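You operate a simulated robot arm through the tools that you are given. There is no shell and no other tool.

You are at the controls of a simulated robot arm. One attempt, no reset.

TASK
The narrow plate rocks: pull the thin shim, read the gap and push in the shim that fills it.
Fine: slacken the clamp knob first, tighten it after.

It is judged by the outcome, as a careful person would: the job done as asked, and still so three seconds after it is handed in. It fails if anything else is knocked over, pushed out of place, dropped, spilled or broken.

THE ROBOT
A 6-joint arm with a two-finger parallel gripper, fixed in place. Base frame: the origin is at the foot of the arm, x ahead of it, y to its left, z up; the work surface is at about z = 918. Lengths are in mm, angles in rad, forces in N, time in s.
Its first joint turns from -2.897 to 2.897 rad. Payload 3.91 kg.
Tool frame: the origin (TCP) lies between the finger pads and is the grasp point; the fingertips stand 30 mm ahead of it; z points along the fingers, y is the line along which they close. Largest opening 110 mm; finger width 20, thickness 10; the body of the gripper, 48 by 112 mm, starts 55 mm behind the TCP.
Orientation is that of the tool frame in the base frame, as a unit quaternion [w, x, y, z]. With the fingers straight down and closing along the base's y, the tool's x points along the base's -x, its y along +y and its z along -z.

THE INTERFACE
- The arm moves only by the tool move_arm. Its argument "moves" is a list of rows, each an object of numbers (a shift or turn left out is 0, a gripper value left out holds the last): "tx", "ty", "tz": the shift along the base's x, y, z in mm; "wx", "wy", "wz": the turn, a rotation vector about the base's x, y, z in rad; "fingers": the opening, from 0 (shut) to 1 (fully open). In form: [{"tx": .., "ty": .., "tz": .., "wx": .., "wy": .., "wz": .., "fingers": ..}, ...]. A call has 1 to 20 rows; each row is the pose to reach, as a shift and turn from the pose commanded when the call began. Rows are played at 5 a second. More than 50 mm and 0.15 rad between two rows, or a gripper value outside its range, and nothing of the call is played. A pose out of reach is approached as far as the arm can. The call stops where the force on the tool passes 90 N (or 10 N more than at its start, if that is more) or the arm is blocked; 0.2 s more then pass. Each finger travels about 108 mm/s and halts on what it meets, pressing with about 20 N; the grip force reading is that of the motor and also rises with nothing between the fingers. The clock runs only during rows and for 0.2 s after the last one: add rows that repeat a pose to give the fingers time. The reply holds the time, the measured pose of the TCP, the force on the tool along the base axes, the opening and the grip force, in the units named above and with some noise, with the torque about the TCP (base axes, N m) and any sound that the robot's microphone picked up.
- Cameras (640 x 400 px; columns grow to the right, rows downward): "scene" is fixed at [49.2, -651.2, 1627.5]; the picture's right is [0.88, -0.48, 0.00], its down [-0.19, -0.34, -0.92] and it looks along [0.44, 0.81, -0.39] (base axes); focal length 354 px, centre (320, 200). "wrist" rides on the gripper at [72, 17, -103] in the tool frame; the picture's right is [-0.23, 0.97, 0.00], its down [-0.76, -0.18, -0.62] and it looks along [-0.61, -0.14, 0.78] (tool axes); focal length 222 px, centre (320, 200). There is no depth. A picture from a camera that has moved, and an enlarged one, comes with that camera's place and axes in the base frame and with its lens.
- snapshot(camera): a new picture of that camera. The clock stands still meanwhile.
- inspect(camera, box): a new picture of the part [left, top, right, bottom] of that camera's present view, enlarged. The clock stands still meanwhile.
- close_job(): hands the job in; it is judged then, once.

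Nothing tells you positions but the pictures and the camera data. Unless the task says otherwise, let go and move clear before handing in.

The tools are called after "Emit:" by a JSON object that holds its "op" and its "data". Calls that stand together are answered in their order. move_arm: Moves the arm, as the interface text tells. Its arguments: {"type":"object","properties":{"moves":{"type":"array","items":{"type":"object","properties":{"tx":{"type":"number"},"ty":{"type":"number"},"tz":{"type":"number"},"wx":{"type":"number"},"wy":{"type":"number"},"wz":{"type":"number"},"fingers":{"type":"number"}}}}},"required":["moves"]} The other tools are called the same way: snapshot (camera) takes a picture; inspect (camera, box) takes an enlarged picture of a part of a camera's view; close_job () hands the job in.

At the start:

```text
t: 0.0
eef_pos: [478.5, 388.3, 1192.7]
tcp_rot: [0.0, 0.0, 1.0, 0.0]
ft_force: [-0.1, -1.6, -0.1]
ft_torque: [-0.02, 0.0, 0.03]
finger_gap: 110.0
grip_force: 0.1
```

scene: 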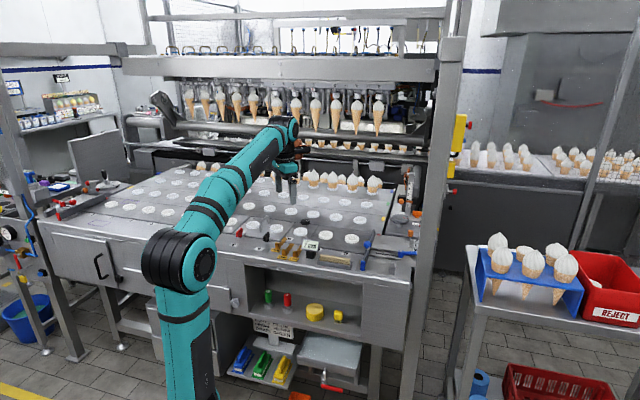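
wrist: 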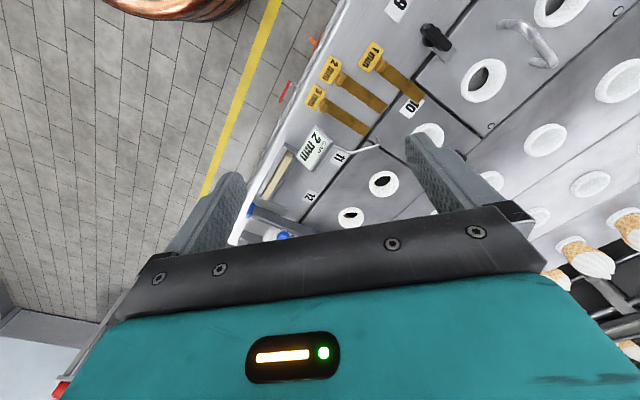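

I see an ice cream cone machine with a plate deck, some labelled yellow shims (1, 2, 3 mm), a gap gauge display reading "2 mm" perhaps, and a black clamp knob. I'll enlarge the views first.

Emit:
{"op": "inspect", "data": {"camera": "wrist", "box": [230, 0, 490, 162]}}

Emit:
{"op": "inspect", "data": {"camera": "scene", "box": [220, 180, 420, 305]}}

Emit:
{"op": "inspect", "data": {"camera": "wrist", "box": [220, 120, 380, 240]}}

```text
2.46 times, centred on (360, 81) of wrist
camera zoom: at [407.4, 406.1, 1296.4], right [0.23, 0.97, 0.0], down [0.76, -0.18, 0.62], along [0.61, -0.14, -0.78], focal length 547 px, centre (222, 493)
```

zoom: 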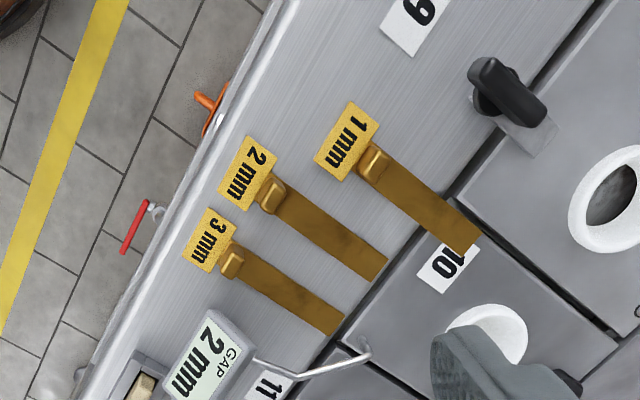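

```text
3.20 times, centred on (320, 242) of scene
camera zoom: at [49.2, -651.2, 1627.5], right [0.88, -0.48, 0.0], down [-0.19, -0.34, -0.92], along [0.44, 0.81, -0.39], focal length 1134 px, centre (320, 64)
```

zoom: 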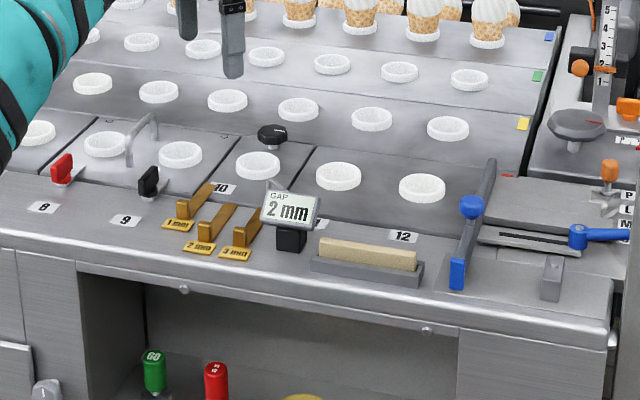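

```text
3.33 times, centred on (300, 180) of wrist
camera zoom: at [407.4, 406.1, 1296.4], right [0.23, 0.97, 0.0], down [0.76, -0.18, 0.62], along [0.61, -0.14, -0.78], focal length 740 px, centre (387, 267)
```

zoom: 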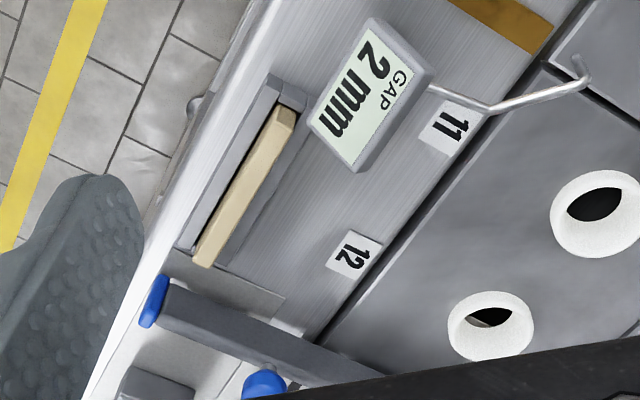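

The gauge currently reads 2 mm with the 1 mm shim at slot 10 pushed under the narrow plate; a black clamp knob stands behind that plate's hole. I take the 1 mm grip to be near (471, 477, 938). I'll lower the wrist camera for a closer look.

Emit:
{"op": "move_arm", "data": {"moves": [{"tx": -12, "ty": 30, "tz": -30}, {"tx": -25, "ty": 60, "tz": -55}, {"tx": -37, "ty": 94, "tz": -70}, {"tx": -37, "ty": 94, "tz": -70}]}}

Emit:
{"op": "snapshot", "data": {"camera": "wrist"}}

Emit:
{"op": "snapshot", "data": {"camera": "scene"}}

```text
t: 1.0
eef_pos: [440.9, 482.6, 1122.6]
tcp_rot: [-0.001, 0.0, 1.0, 0.0]
ft_force: [0.4, 0.3, 0.7]
ft_torque: [-0.02, 0.02, -0.01]
finger_gap: 110.0
grip_force: 0.1
```

```text
taken
camera wrist: at [370.3, 501.0, 1225.6], right [0.23, 0.97, 0.0], down [0.76, -0.18, 0.62], along [0.61, -0.14, -0.78], focal length 222 px, centre (320, 200)
```

wrist: 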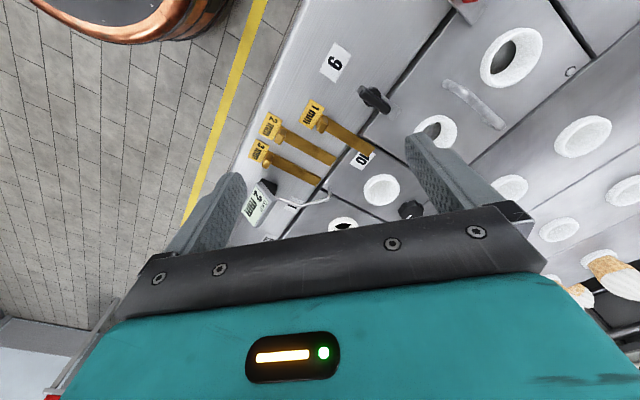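

```text
taken
```

scene: 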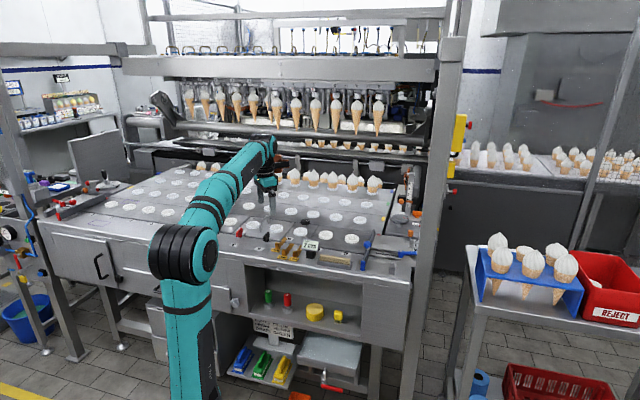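

Emit:
{"op": "inspect", "data": {"camera": "wrist", "box": [230, 70, 400, 176]}}

Emit:
{"op": "inspect", "data": {"camera": "wrist", "box": [330, 140, 450, 220]}}

Emit:
{"op": "inspect", "data": {"camera": "scene", "box": [260, 205, 360, 268]}}

```text
3.76 times, centred on (315, 123) of wrist
camera zoom: at [370.3, 501.0, 1225.6], right [0.23, 0.97, 0.0], down [0.76, -0.18, 0.62], along [0.61, -0.14, -0.78], focal length 836 px, centre (339, 490)
```

zoom: 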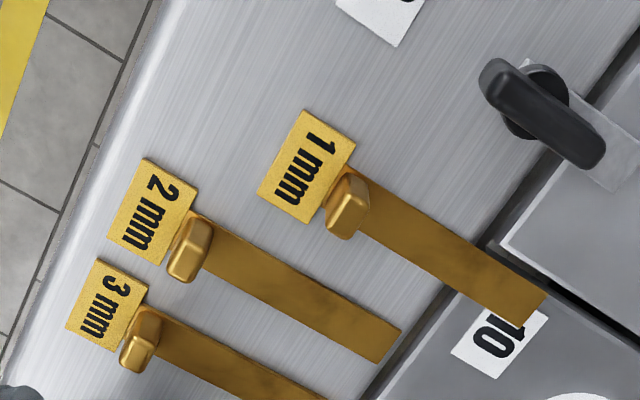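

```text
5.00 times, centred on (390, 180) of wrist
camera zoom: at [370.3, 501.0, 1225.6], right [0.23, 0.97, 0.0], down [0.76, -0.18, 0.62], along [0.61, -0.14, -0.78], focal length 1111 px, centre (-30, 300)
```

zoom: 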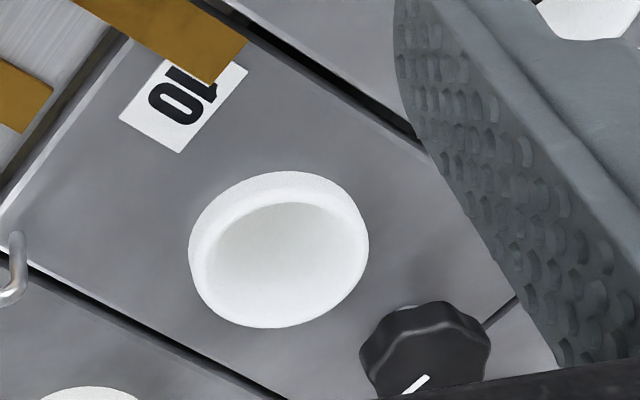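

```text
6.35 times, centred on (310, 236) of scene
camera zoom: at [49.2, -651.2, 1627.5], right [0.88, -0.48, 0.0], down [-0.19, -0.34, -0.92], along [0.44, 0.81, -0.39], focal length 2250 px, centre (384, -32)
```

zoom: 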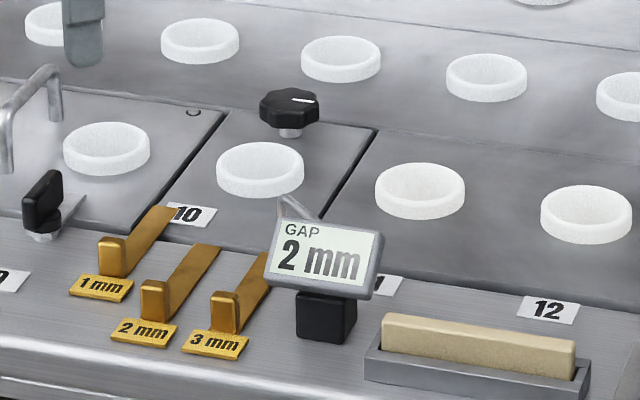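

The shims lie at 45° to the base axes, 45 mm apart. The 1 mm one is about 41 mm further in, under plate 10, and the clamp knob is at about (650, 593, 942). I'll move for a closer look at the knob.

Emit:
{"op": "move_arm", "data": {"moves": [{"tx": 26, "ty": 20, "tz": -16}, {"tx": 52, "ty": 40, "tz": -32}, {"tx": 78, "ty": 60, "tz": -48}, {"tx": 104, "ty": 80, "tz": -64}, {"tx": 119, "ty": 100, "tz": -74}, {"tx": 119, "ty": 100, "tz": -74}]}}

Emit:
{"op": "snapshot", "data": {"camera": "wrist"}}

```text
t: 2.4
eef_pos: [561.0, 582.0, 1050.1]
tcp_rot: [0.0, 0.001, 1.0, 0.0]
ft_force: [-0.1, 0.1, 0.6]
ft_torque: [0.01, 0.0, 0.01]
finger_gap: 109.9
grip_force: 0.1
```

```text
taken
camera wrist: at [489.7, 599.7, 1153.5], right [0.23, 0.97, 0.0], down [0.76, -0.18, 0.62], along [0.61, -0.14, -0.78], focal length 222 px, centre (320, 200)
```

wrist: 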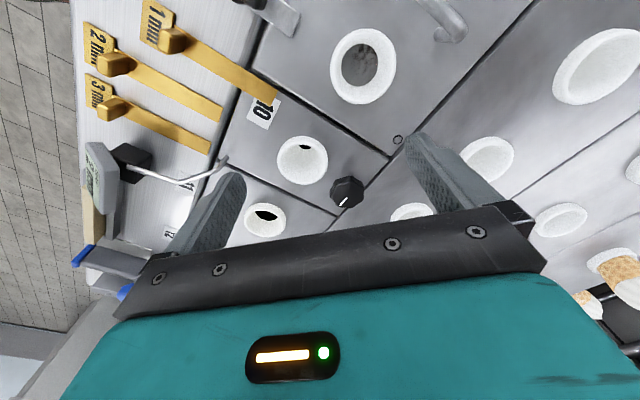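

Emit:
{"op": "inspect", "data": {"camera": "wrist", "box": [290, 145, 400, 220]}}

Emit:
{"op": "inspect", "data": {"camera": "wrist", "box": [80, 0, 300, 150]}}

Emit:
{"op": "inspect", "data": {"camera": "scene", "box": [260, 205, 340, 255]}}

```text
5.33 times, centred on (345, 182) of wrist
camera zoom: at [489.7, 599.7, 1153.5], right [0.23, 0.97, 0.0], down [0.76, -0.18, 0.62], along [0.61, -0.14, -0.78], focal length 1185 px, centre (187, 293)
```

zoom: 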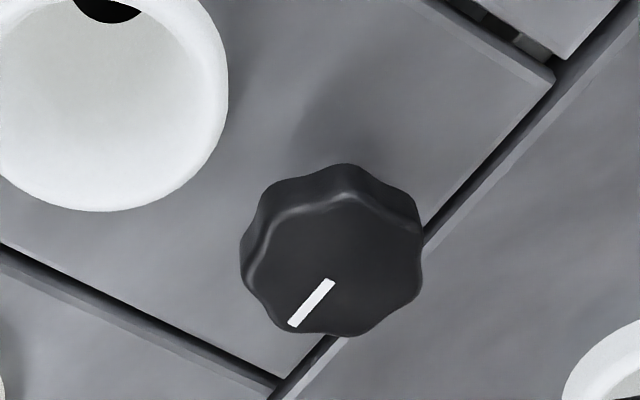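

```text
2.67 times, centred on (190, 75) of wrist
camera zoom: at [489.7, 599.7, 1153.5], right [0.23, 0.97, 0.0], down [0.76, -0.18, 0.62], along [0.61, -0.14, -0.78], focal length 592 px, centre (667, 533)
```

zoom: 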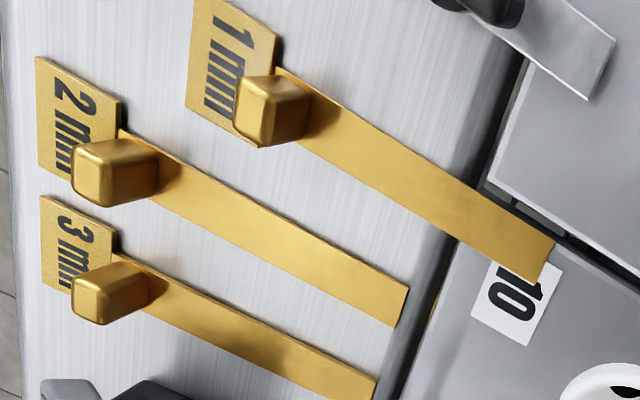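

```text
8.00 times, centred on (300, 230) of scene
camera zoom: at [49.2, -651.2, 1627.5], right [0.88, -0.48, 0.0], down [-0.19, -0.34, -0.92], along [0.44, 0.81, -0.39], focal length 2834 px, centre (480, -40)
```

zoom: 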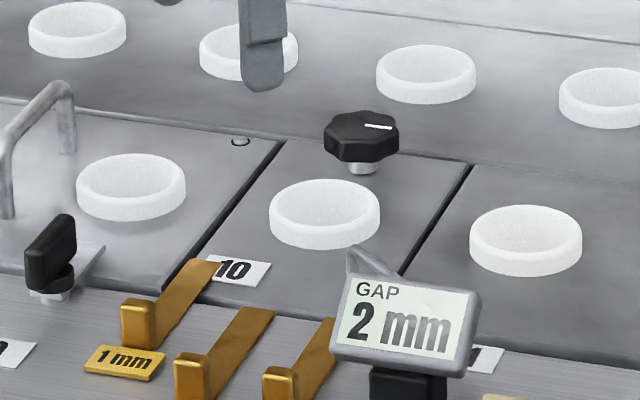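

The clamp knob is about 40 mm in diameter, with its top near (654, 596, 943), and its white pointer points to the operator's right. I'll go above it, turned back 45°, so I have room to turn counter-clockwise.

Emit:
{"op": "move_arm", "data": {"moves": [{"tx": 16, "ty": 2, "wz": -0.13, "fingers": 0.6}, {"tx": 32, "ty": 4, "wz": -0.26, "fingers": 0.6}, {"tx": 48, "ty": 7, "wz": -0.39, "fingers": 0.6}, {"tx": 64, "ty": 9, "wz": -0.52, "fingers": 0.6}, {"tx": 80, "ty": 11, "wz": -0.65, "fingers": 0.6}, {"tx": 92.5, "ty": 13.6, "wz": -0.785, "fingers": 0.6}, {"tx": 92.5, "ty": 13.6, "tz": -40, "wz": -0.785, "fingers": 0.6}, {"tx": 92.5, "ty": 13.6, "tz": -40, "wz": -0.785, "fingers": 0.6}]}}

Emit:
{"op": "snapshot", "data": {"camera": "wrist"}}

Emit:
{"op": "inspect", "data": {"camera": "scene", "box": [260, 180, 356, 240]}}

```text
t: 4.2
eef_pos: [654.0, 599.5, 1007.9]
tcp_rot: [0.0, 0.382, 0.924, 0.0]
ft_force: [0.4, -0.6, -0.3]
ft_torque: [0.01, 0.03, 0.02]
finger_gap: 66.0
grip_force: 0.1
```

```text
taken
camera wrist: at [614.8, 662.0, 1113.9], right [0.85, 0.53, 0.0], down [0.41, -0.66, 0.62], along [0.33, -0.53, -0.78], focal length 222 px, centre (320, 200)
```

wrist: 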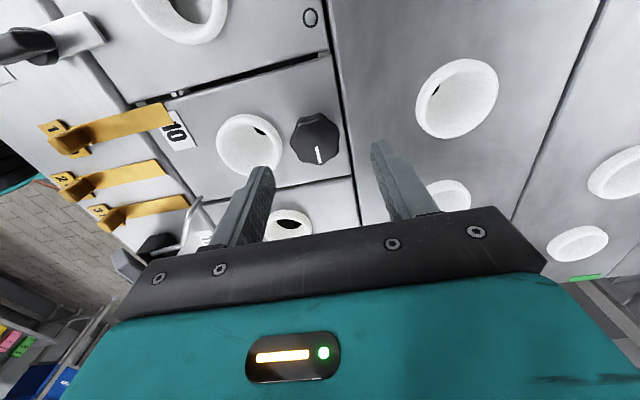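

```text
6.67 times, centred on (308, 210) of scene
camera zoom: at [49.2, -651.2, 1627.5], right [0.88, -0.48, 0.0], down [-0.19, -0.34, -0.92], along [0.44, 0.81, -0.39], focal length 2362 px, centre (400, 133)
```

zoom: 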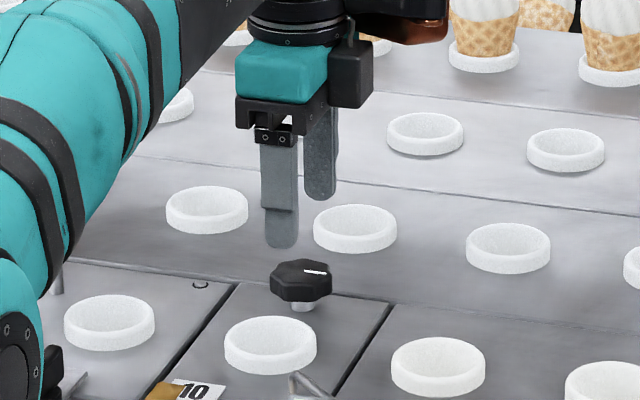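

Emit:
{"op": "inspect", "data": {"camera": "wrist", "box": [260, 95, 380, 175]}}

Emit:
{"op": "move_arm", "data": {"moves": [{"fingers": 0.5}, {"fingers": 0.5}]}}

```text
5.00 times, centred on (320, 135) of wrist
camera zoom: at [614.8, 662.0, 1113.9], right [0.85, 0.53, 0.0], down [0.41, -0.66, 0.62], along [0.33, -0.53, -0.78], focal length 1111 px, centre (320, 525)
```

zoom: 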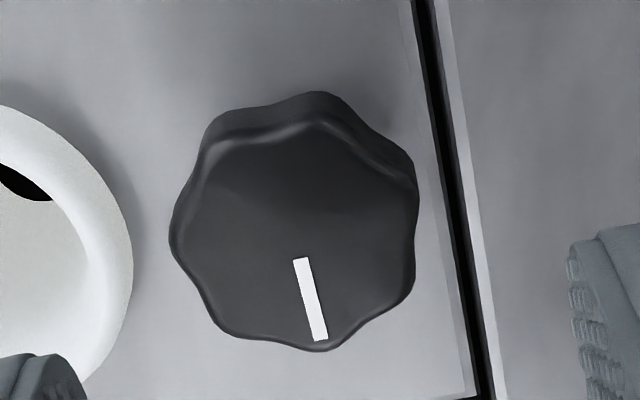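

```text
t: 4.8
eef_pos: [652.8, 598.5, 1009.7]
tcp_rot: [0.0, 0.382, 0.924, 0.0]
ft_force: [-0.1, -0.3, 0.5]
ft_torque: [0.03, 0.0, 0.05]
finger_gap: 55.2
grip_force: 0.1
```

The knob's centre works out to (653, 595). I'll shift slightly and lower the fingers around it.

Emit:
{"op": "move_arm", "data": {"moves": [{"ty": -3}, {"ty": -3, "tz": -25}, {"ty": -3, "tz": -40}, {"ty": -3, "tz": -52}, {"ty": -3, "tz": -52}, {"ty": -3, "tz": -52}]}}

Emit:
{"op": "inspect", "data": {"camera": "scene", "box": [260, 190, 340, 240]}}

Emit:
{"op": "snapshot", "data": {"camera": "wrist"}}

```text
t: 6.2
eef_pos: [651.7, 592.8, 961.3]
tcp_rot: [0.002, 0.382, 0.924, 0.003]
ft_force: [4.0, 5.6, 71.9]
ft_torque: [-1.59, 1.68, -0.03]
finger_gap: 51.0
grip_force: 0.1
```

```text
8.00 times, centred on (300, 215) of scene
camera zoom: at [49.2, -651.2, 1627.5], right [0.88, -0.48, 0.0], down [-0.19, -0.34, -0.92], along [0.44, 0.81, -0.39], focal length 2834 px, centre (480, 80)
```

zoom: 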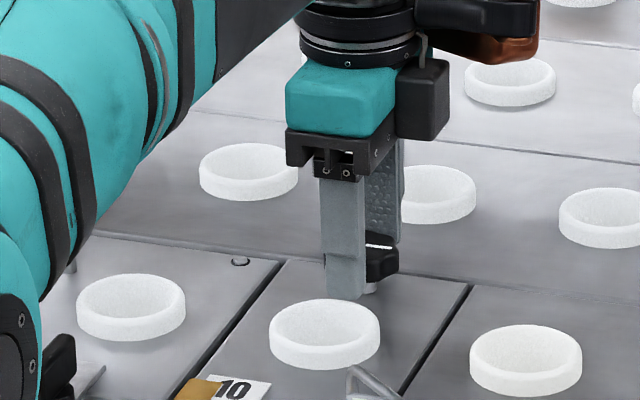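

```text
taken
camera wrist: at [612.4, 656.2, 1065.2], right [0.85, 0.53, 0.01], down [0.41, -0.67, 0.62], along [0.33, -0.53, -0.78], focal length 222 px, centre (320, 200)
```

wrist: 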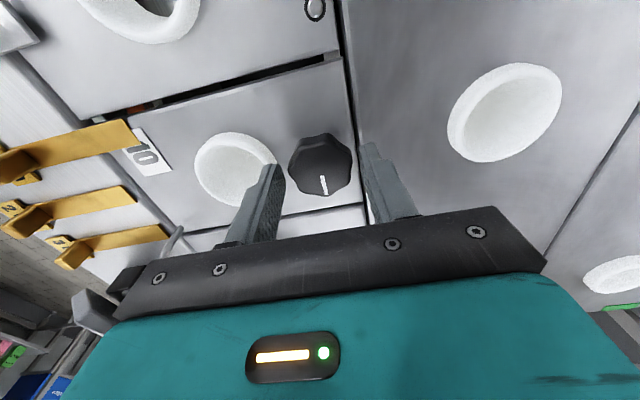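

A fingertip met the rim of the cone holder next to the knob, since the contact torque points to the front finger. I'll back up and grip higher, with a smaller opening.

Emit:
{"op": "move_arm", "data": {"moves": [{"tz": 10}, {"tz": 25}, {"tz": 30, "fingers": 0.46}, {"tz": 30, "fingers": 0.46}]}}

Emit:
{"op": "inspect", "data": {"camera": "scene", "box": [260, 190, 340, 240]}}

Emit:
{"op": "inspect", "data": {"camera": "wrist", "box": [180, 100, 400, 237]}}

```text
t: 7.2
eef_pos: [652.8, 592.9, 986.4]
tcp_rot: [0.0, 0.382, 0.924, -0.001]
ft_force: [-0.8, -0.3, 0.9]
ft_torque: [-0.03, -0.01, -0.02]
finger_gap: 51.0
grip_force: 0.0
```

```text
8.00 times, centred on (300, 215) of scene
camera zoom: at [49.2, -651.2, 1627.5], right [0.88, -0.48, 0.0], down [-0.19, -0.34, -0.92], along [0.44, 0.81, -0.39], focal length 2834 px, centre (480, 80)
```

zoom: 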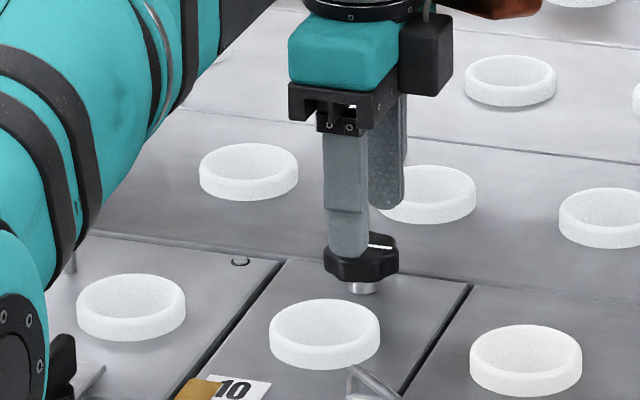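

```text
2.91 times, centred on (290, 168) of wrist
camera zoom: at [615.2, 657.0, 1089.8], right [0.85, 0.53, 0.0], down [0.41, -0.66, 0.62], along [0.33, -0.53, -0.78], focal length 646 px, centre (407, 292)
```

zoom: 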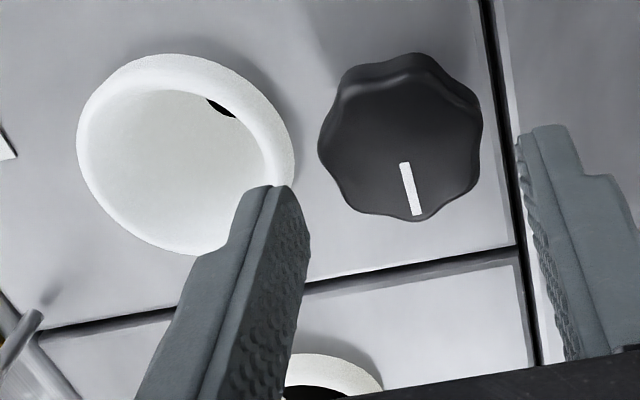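

Emit:
{"op": "move_arm", "data": {"moves": [{"ty": 2.7}, {"ty": 2.7, "tz": -12}, {"ty": 2.7, "tz": -18}, {"ty": 2.7, "tz": -21.5}, {"ty": 2.7, "tz": -21.5}, {"ty": 2.7, "tz": -21.5}]}}

Emit:
{"op": "inspect", "data": {"camera": "scene", "box": [270, 200, 334, 240]}}

Emit:
{"op": "inspect", "data": {"camera": "wrist", "box": [180, 100, 400, 237]}}

```text
t: 8.6
eef_pos: [652.8, 596.0, 964.5]
tcp_rot: [0.0, 0.382, 0.924, -0.001]
ft_force: [-0.1, 0.3, -1.1]
ft_torque: [0.02, -0.03, 0.01]
finger_gap: 50.5
grip_force: 0.2
```

```text
10.00 times, centred on (302, 220) of scene
camera zoom: at [49.2, -651.2, 1627.5], right [0.88, -0.48, 0.0], down [-0.19, -0.34, -0.92], along [0.44, 0.81, -0.39], focal length 3543 px, centre (500, 0)
```

zoom: 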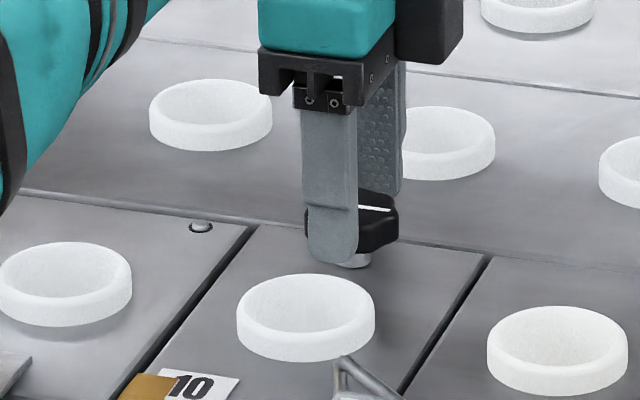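

```text
2.91 times, centred on (290, 168) of wrist
camera zoom: at [615.0, 659.8, 1068.8], right [0.85, 0.53, 0.0], down [0.41, -0.66, 0.62], along [0.33, -0.53, -0.78], focal length 646 px, centre (407, 292)
```

zoom: 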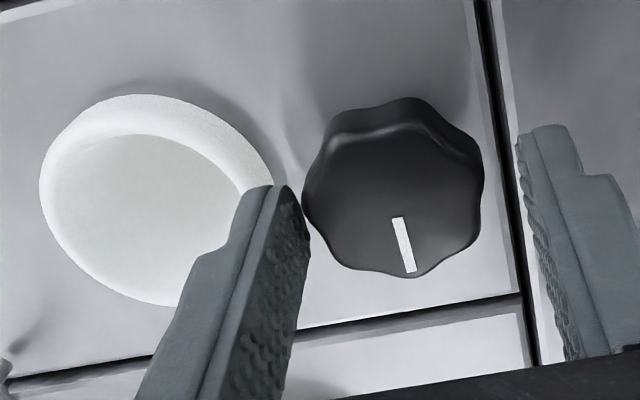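

The fingers now straddle the knob and clear the rim. I'll close on it.

Emit:
{"op": "move_arm", "data": {"moves": [{"fingers": 0.3}, {"fingers": 0.3}, {"fingers": 0.3}]}}

Emit:
{"op": "inspect", "data": {"camera": "wrist", "box": [180, 100, 400, 237]}}

```text
t: 9.4
eef_pos: [653.0, 595.7, 965.2]
tcp_rot: [0.0, 0.382, 0.924, 0.0]
ft_force: [-14.8, -14.7, -6.5]
ft_torque: [-0.28, 0.23, 0.06]
finger_gap: 43.7
grip_force: 10.8
```

```text
2.91 times, centred on (290, 168) of wrist
camera zoom: at [614.6, 659.3, 1069.0], right [0.85, 0.53, 0.0], down [0.41, -0.66, 0.62], along [0.33, -0.53, -0.78], focal length 646 px, centre (407, 292)
```

zoom: 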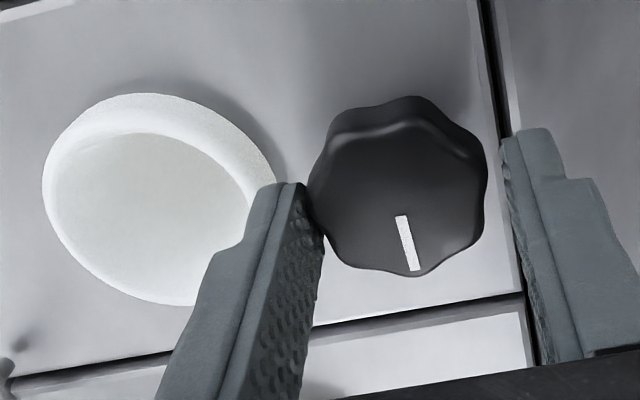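

Emit:
{"op": "move_arm", "data": {"moves": [{"tx": -1.3, "ty": -1.3, "fingers": 0.3}, {"tx": -1.3, "ty": -1.3, "fingers": 0.3}, {"tx": -1.3, "ty": -1.3, "fingers": 0.3}]}}

```text
t: 10.2
eef_pos: [651.7, 594.0, 966.1]
tcp_rot: [0.0, 0.382, 0.924, 0.0]
ft_force: [-10.5, -11.4, -2.8]
ft_torque: [-0.32, 0.28, 0.02]
finger_gap: 40.8
grip_force: 8.2
```

Emit:
{"op": "move_arm", "data": {"moves": [{"tx": -1.2, "ty": -1.2, "fingers": 0.25}, {"tx": -1.2, "ty": -1.2, "fingers": 0.25}, {"tx": -1.2, "ty": -1.2, "fingers": 0.25}, {"tx": -1.2, "ty": -1.2, "fingers": 0.25}]}}

Emit:
{"op": "inspect", "data": {"camera": "wrist", "box": [180, 100, 400, 237]}}

```text
t: 11.2
eef_pos: [653.0, 594.3, 965.7]
tcp_rot: [0.0, 0.382, 0.924, 0.0]
ft_force: [21.5, 14.5, 18.2]
ft_torque: [0.34, -0.51, -0.03]
finger_gap: 39.8
grip_force: 44.9
```

```text
2.91 times, centred on (290, 168) of wrist
camera zoom: at [613.1, 657.8, 1069.5], right [0.85, 0.53, 0.0], down [0.41, -0.66, 0.62], along [0.33, -0.53, -0.78], focal length 646 px, centre (407, 292)
```

zoom: 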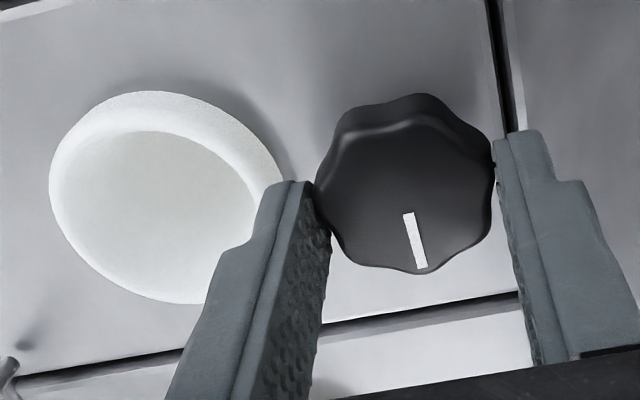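

The knob is gripped at 39.8 mm. I'll take out the side load and turn counter-clockwise in small steps, watching the torque.

Emit:
{"op": "move_arm", "data": {"moves": [{"tx": 1.6, "ty": 1.0}, {"tx": 1.6, "ty": 1.0}, {"tx": 1.6, "ty": 1.0, "wz": 0.06}, {"tx": 1.6, "ty": 1.0, "wz": 0.12}, {"tx": 1.6, "ty": 1.0, "wz": 0.18}, {"tx": 1.6, "ty": 1.0, "wz": 0.24}]}}

Emit:
{"op": "inspect", "data": {"camera": "wrist", "box": [180, 100, 400, 237]}}

Emit:
{"op": "inspect", "data": {"camera": "scene", "box": [270, 200, 350, 250]}}

```text
t: 12.6
eef_pos: [651.8, 594.5, 964.9]
tcp_rot: [0.0, 0.268, 0.963, 0.0]
ft_force: [-0.8, 0.3, 18.0]
ft_torque: [-0.14, 0.17, 0.03]
finger_gap: 40.1
grip_force: 45.5
```

```text
2.91 times, centred on (290, 168) of wrist
camera zoom: at [599.5, 647.0, 1069.3], right [0.7, 0.72, 0.0], down [0.56, -0.55, 0.62], along [0.45, -0.43, -0.78], focal length 646 px, centre (407, 292)
```

zoom: 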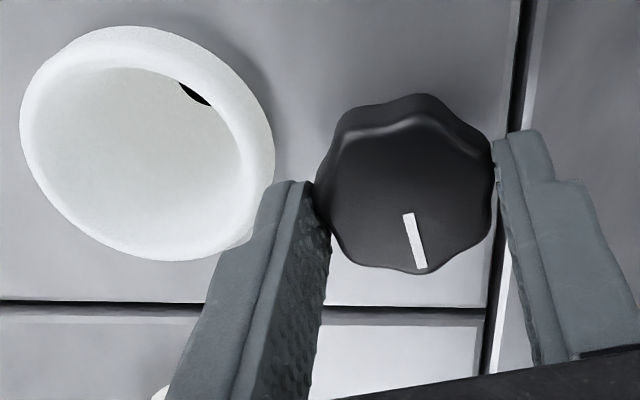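

```text
8.00 times, centred on (310, 225) of scene
camera zoom: at [49.2, -651.2, 1627.5], right [0.88, -0.48, 0.0], down [-0.19, -0.34, -0.92], along [0.44, 0.81, -0.39], focal length 2834 px, centre (400, 0)
```

zoom: 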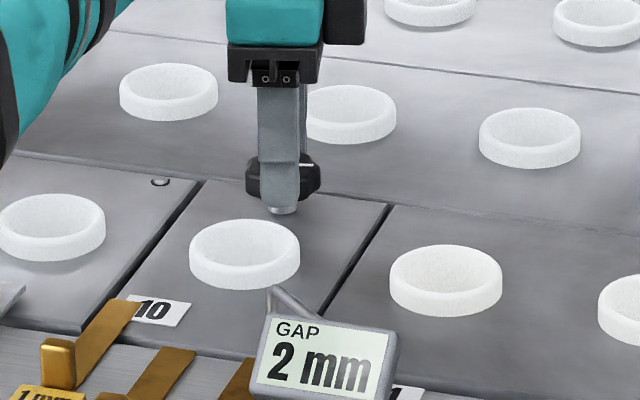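

The knob turns freely with the gripper. I'll keep going, to about 90° in total.

Emit:
{"op": "move_arm", "data": {"moves": [{"wz": 0.1}, {"wz": 0.2}, {"wz": 0.3}, {"wz": 0.4}, {"wz": 0.5}, {"wz": 0.6}, {"wz": 0.7}]}}

Emit:
{"op": "move_arm", "data": {"moves": [{"wz": 0.1}, {"wz": 0.2}, {"wz": 0.3}, {"wz": 0.4}, {"wz": 0.5}, {"wz": 0.63}, {"wz": 0.63}]}}

Emit:
{"op": "inspect", "data": {"camera": "wrist", "box": [180, 100, 400, 237]}}

Emit:
{"op": "inspect", "data": {"camera": "scene", "box": [270, 200, 350, 250]}}

```text
t: 14.2
eef_pos: [651.9, 594.7, 965.4]
tcp_rot: [0.001, -0.078, 0.997, 0.0]
ft_force: [9.6, 20.5, 28.1]
ft_torque: [0.47, -0.35, -0.06]
finger_gap: 40.4
grip_force: 44.6
```

```text
t: 15.8
eef_pos: [650.9, 594.4, 964.8]
tcp_rot: [-0.001, -0.383, 0.924, 0.0]
ft_force: [-3.1, 21.1, 21.3]
ft_torque: [0.55, 0.47, -0.32]
finger_gap: 39.9
grip_force: 45.0
```

```text
2.91 times, centred on (290, 168) of wrist
camera zoom: at [589.2, 556.6, 1068.2], right [-0.53, 0.85, 0.0], down [0.66, 0.41, 0.62], along [0.53, 0.33, -0.78], focal length 646 px, centre (407, 292)
```

zoom: 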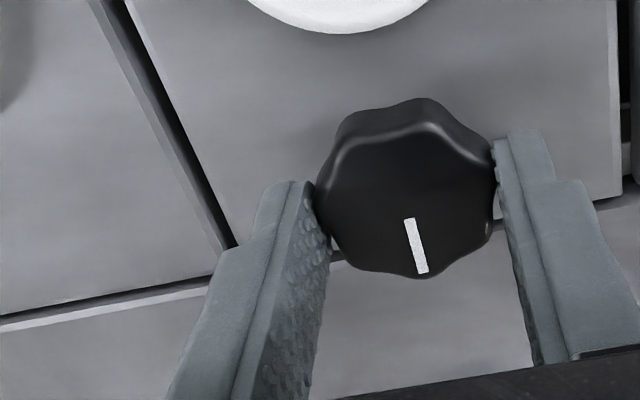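

```text
8.00 times, centred on (310, 225) of scene
camera zoom: at [49.2, -651.2, 1627.5], right [0.88, -0.48, 0.0], down [-0.19, -0.34, -0.92], along [0.44, 0.81, -0.39], focal length 2834 px, centre (400, 0)
```

zoom: 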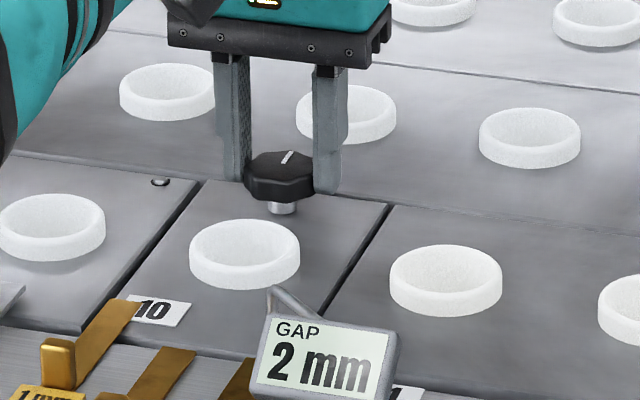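

The knob has turned 90°, and its pointer now points to the back. A rising reaction torque could be the end stop, so I'll try a little more.

Emit:
{"op": "move_arm", "data": {"moves": [{"wz": 0.05}, {"wz": 0.1}, {"wz": 0.15}, {"wz": 0.15}]}}

Emit:
{"op": "inspect", "data": {"camera": "wrist", "box": [180, 100, 400, 237]}}

```text
t: 16.8
eef_pos: [651.2, 596.1, 964.0]
tcp_rot: [-0.001, -0.452, 0.892, 0.0]
ft_force: [-29.5, 24.6, -7.3]
ft_torque: [0.79, 0.5, -0.05]
finger_gap: 39.4
grip_force: 45.4
```

```text
2.91 times, centred on (290, 168) of wrist
camera zoom: at [596.1, 548.2, 1067.5], right [-0.65, 0.76, 0.0], down [0.6, 0.51, 0.62], along [0.47, 0.4, -0.78], focal length 646 px, centre (407, 292)
```

zoom: 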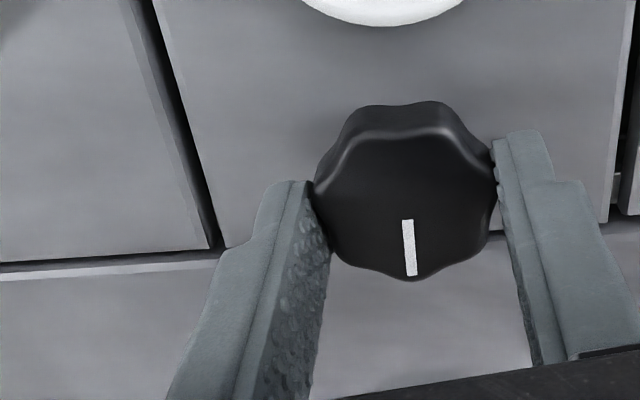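

The pointer slipped relative to the fingers, so the knob has reached its stop after 90° and is slack. I'll release it and rise.

Emit:
{"op": "move_arm", "data": {"moves": [{"fingers": 0.5}, {"fingers": 0.55}, {"tz": 20, "fingers": 0.55}, {"tz": 60, "fingers": 0.55}, {"tz": 100, "fingers": 0.55}, {"tz": 100, "fingers": 0.55}]}}

Emit:
{"op": "inspect", "data": {"camera": "scene", "box": [250, 200, 362, 270]}}

Emit:
{"op": "snapshot", "data": {"camera": "wrist"}}

```text
t: 18.2
eef_pos: [653.2, 595.3, 1064.1]
tcp_rot: [0.0, -0.451, 0.892, 0.0]
ft_force: [0.6, -0.6, 0.2]
ft_torque: [0.03, 0.0, 0.01]
finger_gap: 60.5
grip_force: 0.1
```

```text
5.71 times, centred on (306, 235) of scene
camera zoom: at [49.2, -651.2, 1627.5], right [0.88, -0.48, 0.0], down [-0.19, -0.34, -0.92], along [0.44, 0.81, -0.39], focal length 2024 px, centre (400, 0)
```

zoom: 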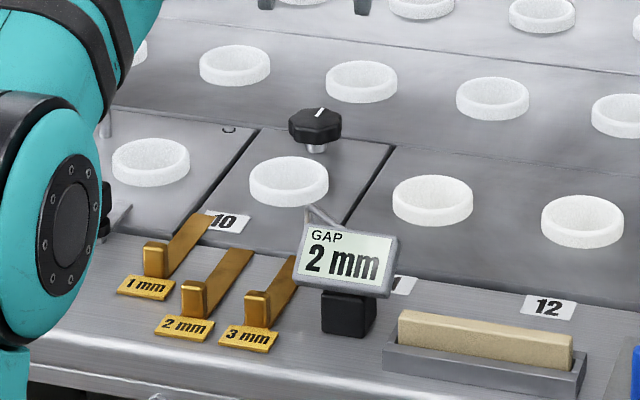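

```text
taken
camera wrist: at [596.8, 548.2, 1168.1], right [-0.65, 0.76, 0.0], down [0.59, 0.51, 0.62], along [0.47, 0.4, -0.78], focal length 222 px, centre (320, 200)
```

wrist: 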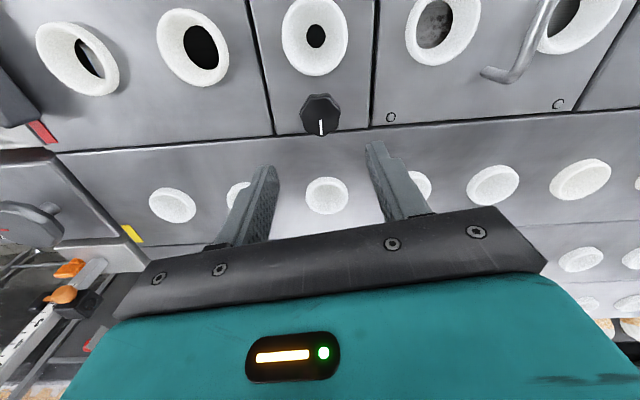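

The knob holds its slack position and nothing else has moved. Next I'll go above the 1 mm shim's grip with the fingers closing along its pull direction.

Emit:
{"op": "move_arm", "data": {"moves": [{"tx": -16, "ty": -10, "wz": -0.143}, {"tx": -32, "ty": -20, "wz": -0.287}, {"tx": -48, "ty": -30, "wz": -0.43}, {"tx": -64, "ty": -40, "wz": -0.573}, {"tx": -80, "ty": -50, "wz": -0.717}, {"tx": -96, "ty": -60, "wz": -0.86}, {"tx": -112, "ty": -70, "wz": -1.0}, {"tx": -128, "ty": -80, "wz": -1.147}, {"tx": -144, "ty": -90, "wz": -1.29}, {"tx": -160, "ty": -100, "wz": -1.433}, {"tx": -172, "ty": -108, "wz": -1.577}, {"tx": -181, "ty": -115, "tz": -10, "wz": -1.72}, {"tx": -181, "ty": -115, "tz": -30, "wz": -1.72}, {"tx": -181, "ty": -115, "tz": -30, "wz": -1.72}]}}

Emit:
{"op": "snapshot", "data": {"camera": "wrist"}}

Emit:
{"op": "inspect", "data": {"camera": "wrist", "box": [180, 80, 420, 230]}}

Emit:
{"op": "inspect", "data": {"camera": "scene", "box": [250, 200, 362, 270]}}

```text
t: 21.2
eef_pos: [472.4, 479.2, 1034.3]
tcp_rot: [0.0, 0.383, 0.924, 0.0]
ft_force: [0.2, 0.2, -0.5]
ft_torque: [0.01, 0.03, -0.01]
finger_gap: 60.3
grip_force: 0.0
```

```text
taken
camera wrist: at [433.6, 543.3, 1138.3], right [0.85, 0.53, 0.0], down [0.41, -0.66, 0.62], along [0.33, -0.53, -0.78], focal length 222 px, centre (320, 200)
```

wrist: 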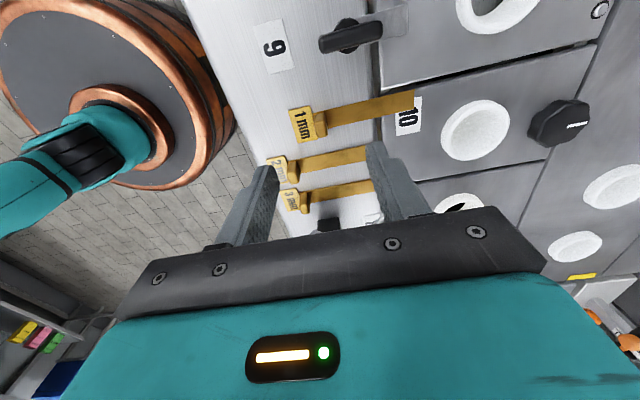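

```text
2.67 times, centred on (300, 155) of wrist
camera zoom: at [433.6, 543.3, 1138.3], right [0.85, 0.53, 0.0], down [0.41, -0.66, 0.62], along [0.33, -0.53, -0.78], focal length 592 px, centre (373, 320)
```

zoom: 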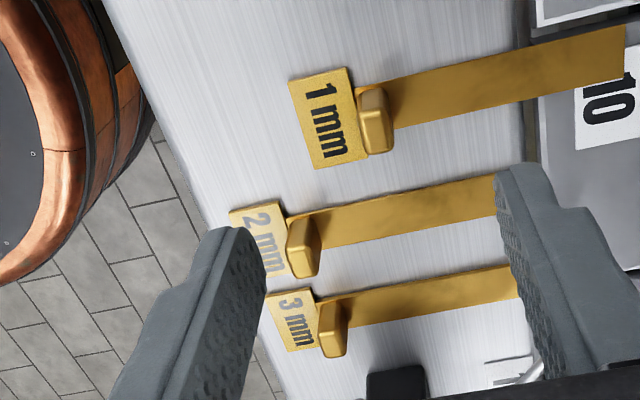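

```text
5.71 times, centred on (306, 235) of scene
camera zoom: at [49.2, -651.2, 1627.5], right [0.88, -0.48, 0.0], down [-0.19, -0.34, -0.92], along [0.44, 0.81, -0.39], focal length 2024 px, centre (400, 0)
```

zoom: 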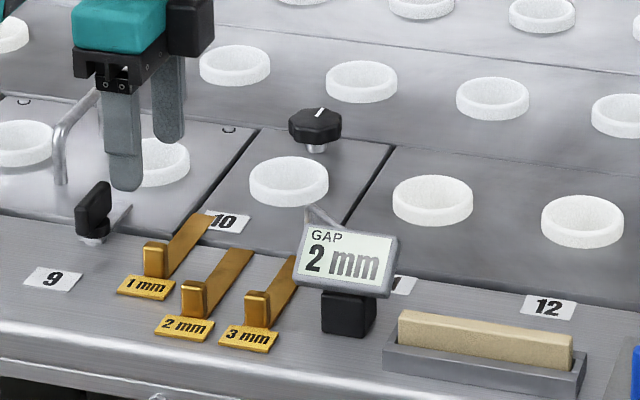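

The 1 mm grip tab measures roughly 16 × 10 × 22 mm, with its top near (474.5, 478, 944). I'll go down just above it and check the alignment.

Emit:
{"op": "move_arm", "data": {"moves": [{"tx": 2, "ty": -1, "tz": -15, "fingers": 0.38}, {"tx": 2, "ty": -1, "tz": -30, "fingers": 0.38}, {"tx": 2, "ty": -1, "tz": -49, "fingers": 0.38}, {"tx": 2, "ty": -1, "tz": -49, "fingers": 0.38}, {"tx": 2, "ty": -1, "tz": -49, "fingers": 0.38}]}}

Emit:
{"op": "inspect", "data": {"camera": "wrist", "box": [180, 80, 420, 230]}}

Emit:
{"op": "inspect", "data": {"camera": "scene", "box": [256, 214, 320, 254]}}

```text
t: 22.4
eef_pos: [473.3, 476.3, 986.1]
tcp_rot: [-0.001, 0.382, 0.924, -0.001]
ft_force: [0.3, 0.3, -0.3]
ft_torque: [0.01, 0.0, 0.03]
finger_gap: 41.7
grip_force: 0.0
```

```text
2.67 times, centred on (300, 155) of wrist
camera zoom: at [435.1, 541.7, 1089.7], right [0.85, 0.53, 0.0], down [0.41, -0.66, 0.62], along [0.33, -0.53, -0.78], focal length 592 px, centre (373, 320)
```

zoom: 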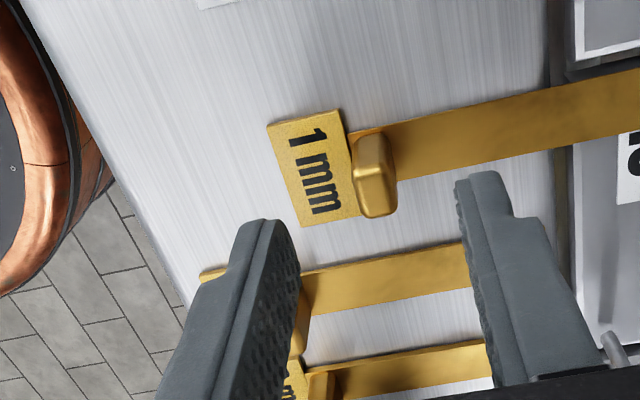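

```text
10.00 times, centred on (288, 234) of scene
camera zoom: at [49.2, -651.2, 1627.5], right [0.88, -0.48, 0.0], down [-0.19, -0.34, -0.92], along [0.44, 0.81, -0.39], focal length 3543 px, centre (640, -140)
```

zoom: 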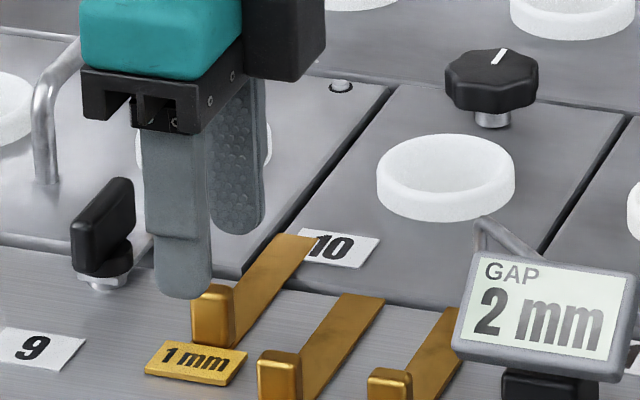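

Emit:
{"op": "move_arm", "data": {"moves": [{"tx": 1.2, "ty": 1.7, "tz": -10}, {"tx": 1.2, "ty": 1.7, "tz": -20}, {"tx": 1.2, "ty": 1.7, "tz": -28}, {"tx": 1.2, "ty": 1.7, "tz": -28}, {"tx": 1.2, "ty": 1.7, "tz": -28}]}}

Emit:
{"op": "inspect", "data": {"camera": "wrist", "box": [180, 80, 420, 230]}}

Emit:
{"op": "inspect", "data": {"camera": "scene", "box": [256, 214, 320, 254]}}

```text
t: 23.6
eef_pos: [475.6, 480.6, 958.9]
tcp_rot: [0.0, 0.382, 0.924, 0.001]
ft_force: [0.6, 0.1, -0.6]
ft_torque: [-0.02, -0.02, 0.01]
finger_gap: 41.7
grip_force: 0.0
```

```text
2.67 times, centred on (300, 155) of wrist
camera zoom: at [437.2, 544.0, 1062.0], right [0.85, 0.53, 0.0], down [0.41, -0.66, 0.62], along [0.33, -0.53, -0.78], focal length 592 px, centre (373, 320)
```

zoom: 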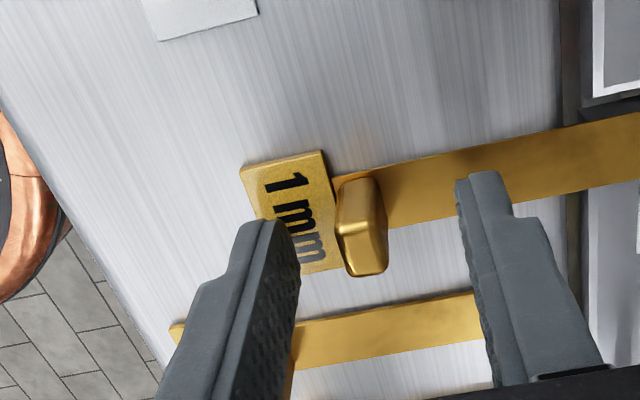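

```text
10.00 times, centred on (288, 234) of scene
camera zoom: at [49.2, -651.2, 1627.5], right [0.88, -0.48, 0.0], down [-0.19, -0.34, -0.92], along [0.44, 0.81, -0.39], focal length 3543 px, centre (640, -140)
```

zoom: 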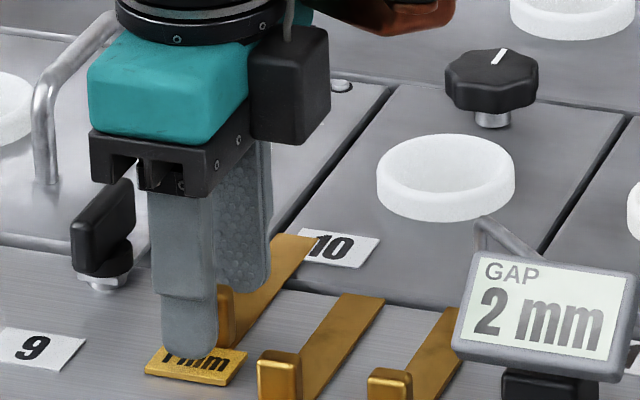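

The alignment is good. I'll close the fingers on the tab with a small shift toward the front.

Emit:
{"op": "move_arm", "data": {"moves": [{"tx": -1, "ty": -1, "fingers": 0.25}, {"tx": -1, "ty": -1, "fingers": 0.12}, {"tx": -1, "ty": -1, "fingers": 0.06}, {"tx": -1, "ty": -1, "fingers": 0.05}, {"tx": -1, "ty": -1, "fingers": 0.05}]}}

Emit:
{"op": "inspect", "data": {"camera": "wrist", "box": [180, 80, 420, 230]}}

```text
t: 24.8
eef_pos: [474.5, 480.2, 959.7]
tcp_rot: [0.0, 0.382, 0.924, 0.0]
ft_force: [-9.8, -9.2, -4.8]
ft_torque: [-0.2, 0.18, -0.02]
finger_gap: 11.7
grip_force: 6.9
```

```text
2.67 times, centred on (300, 155) of wrist
camera zoom: at [435.6, 542.9, 1062.1], right [0.85, 0.53, 0.0], down [0.41, -0.66, 0.62], along [0.33, -0.53, -0.78], focal length 592 px, centre (373, 320)
```

zoom: 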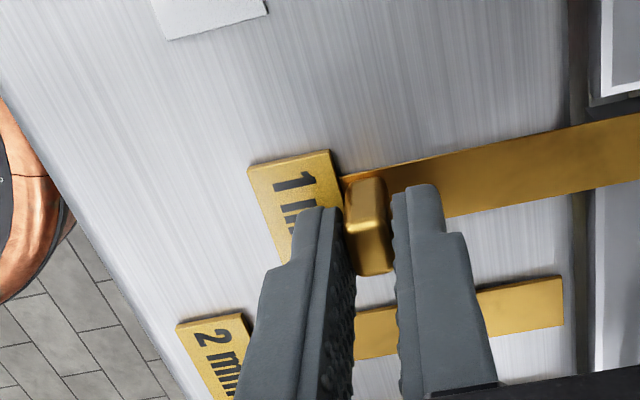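

Emit:
{"op": "move_arm", "data": {"moves": [{"tx": -0.7, "ty": -0.7, "fingers": 0.0}, {"tx": -0.7, "ty": -0.7, "fingers": 0.0}, {"tx": -0.7, "ty": -0.7, "fingers": 0.0}, {"tx": -0.7, "ty": -0.7, "fingers": 0.0}]}}

```text
t: 25.8
eef_pos: [473.3, 478.5, 958.8]
tcp_rot: [0.0, 0.382, 0.924, 0.0]
ft_force: [-3.4, -1.1, -1.1]
ft_torque: [-0.08, 0.08, -0.01]
finger_gap: 10.8
grip_force: 44.8
```

The tab is gripped at 10.8 mm. I'll pull straight out along (-0.707, -0.707), back level with the other shims.

Emit:
{"op": "move_arm", "data": {"moves": [{"tx": -3, "ty": -3}, {"tx": -6, "ty": -6}, {"tx": -9, "ty": -9}, {"tx": -12, "ty": -12}, {"tx": -15, "ty": -15}, {"tx": -15, "ty": -15}]}}

Emit:
{"op": "inspect", "data": {"camera": "scene", "box": [256, 214, 336, 264]}}

```text
t: 27.2
eef_pos: [458.0, 462.6, 959.6]
tcp_rot: [0.0, 0.382, 0.924, 0.001]
ft_force: [2.0, -2.2, 14.7]
ft_torque: [-0.09, -0.04, -0.03]
finger_gap: 10.7
grip_force: 44.7
```

```text
8.00 times, centred on (296, 239) of scene
camera zoom: at [49.2, -651.2, 1627.5], right [0.88, -0.48, 0.0], down [-0.19, -0.34, -0.92], along [0.44, 0.81, -0.39], focal length 2834 px, centre (512, -112)
```

zoom: 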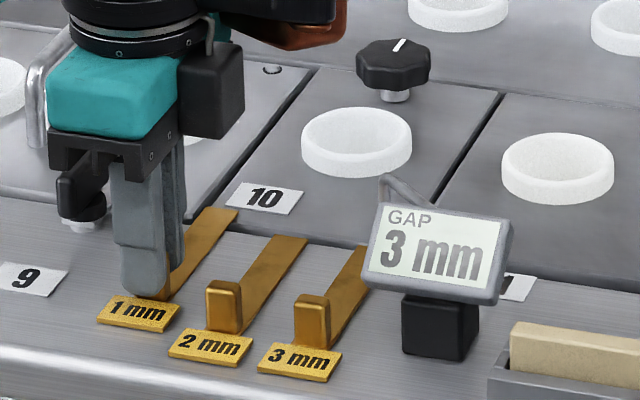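

The gauge changed to 3 mm as the thin shim came out, so the gap needs the 3 mm shim. I'll finish pulling the 1 mm shim level with the others.

Emit:
{"op": "move_arm", "data": {"moves": [{"tx": -3, "ty": -3}, {"tx": -6, "ty": -6}, {"tx": -9, "ty": -9}, {"tx": -12, "ty": -12}, {"tx": -14, "ty": -14}, {"tx": -14, "ty": -14}, {"tx": -14, "ty": -14}]}}

Emit:
{"op": "inspect", "data": {"camera": "scene", "box": [256, 214, 336, 264]}}

Emit:
{"op": "inspect", "data": {"camera": "wrist", "box": [180, 80, 420, 230]}}

```text
t: 28.8
eef_pos: [446.2, 451.4, 958.3]
tcp_rot: [0.0, 0.383, 0.924, 0.001]
ft_force: [38.2, 36.4, 23.5]
ft_torque: [0.37, -1.18, -0.07]
finger_gap: 10.8
grip_force: 44.9
```

```text
8.00 times, centred on (296, 239) of scene
camera zoom: at [49.2, -651.2, 1627.5], right [0.88, -0.48, 0.0], down [-0.19, -0.34, -0.92], along [0.44, 0.81, -0.39], focal length 2834 px, centre (512, -112)
```

zoom: 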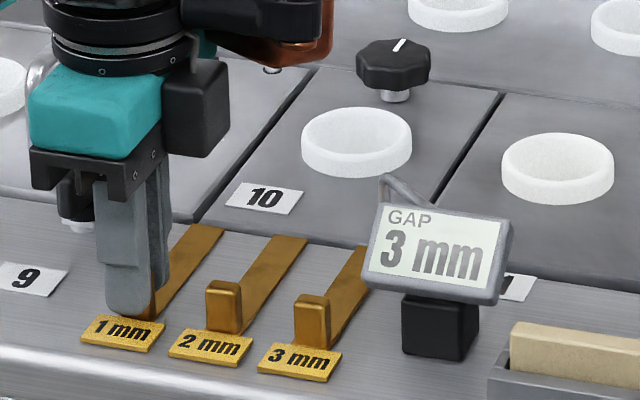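

```text
2.67 times, centred on (300, 155) of wrist
camera zoom: at [406.7, 513.9, 1062.2], right [0.85, 0.53, 0.0], down [0.41, -0.66, 0.62], along [0.33, -0.53, -0.78], focal length 592 px, centre (373, 320)
```

zoom: 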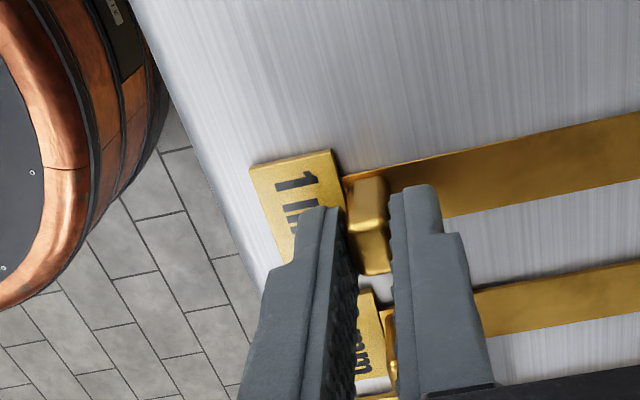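

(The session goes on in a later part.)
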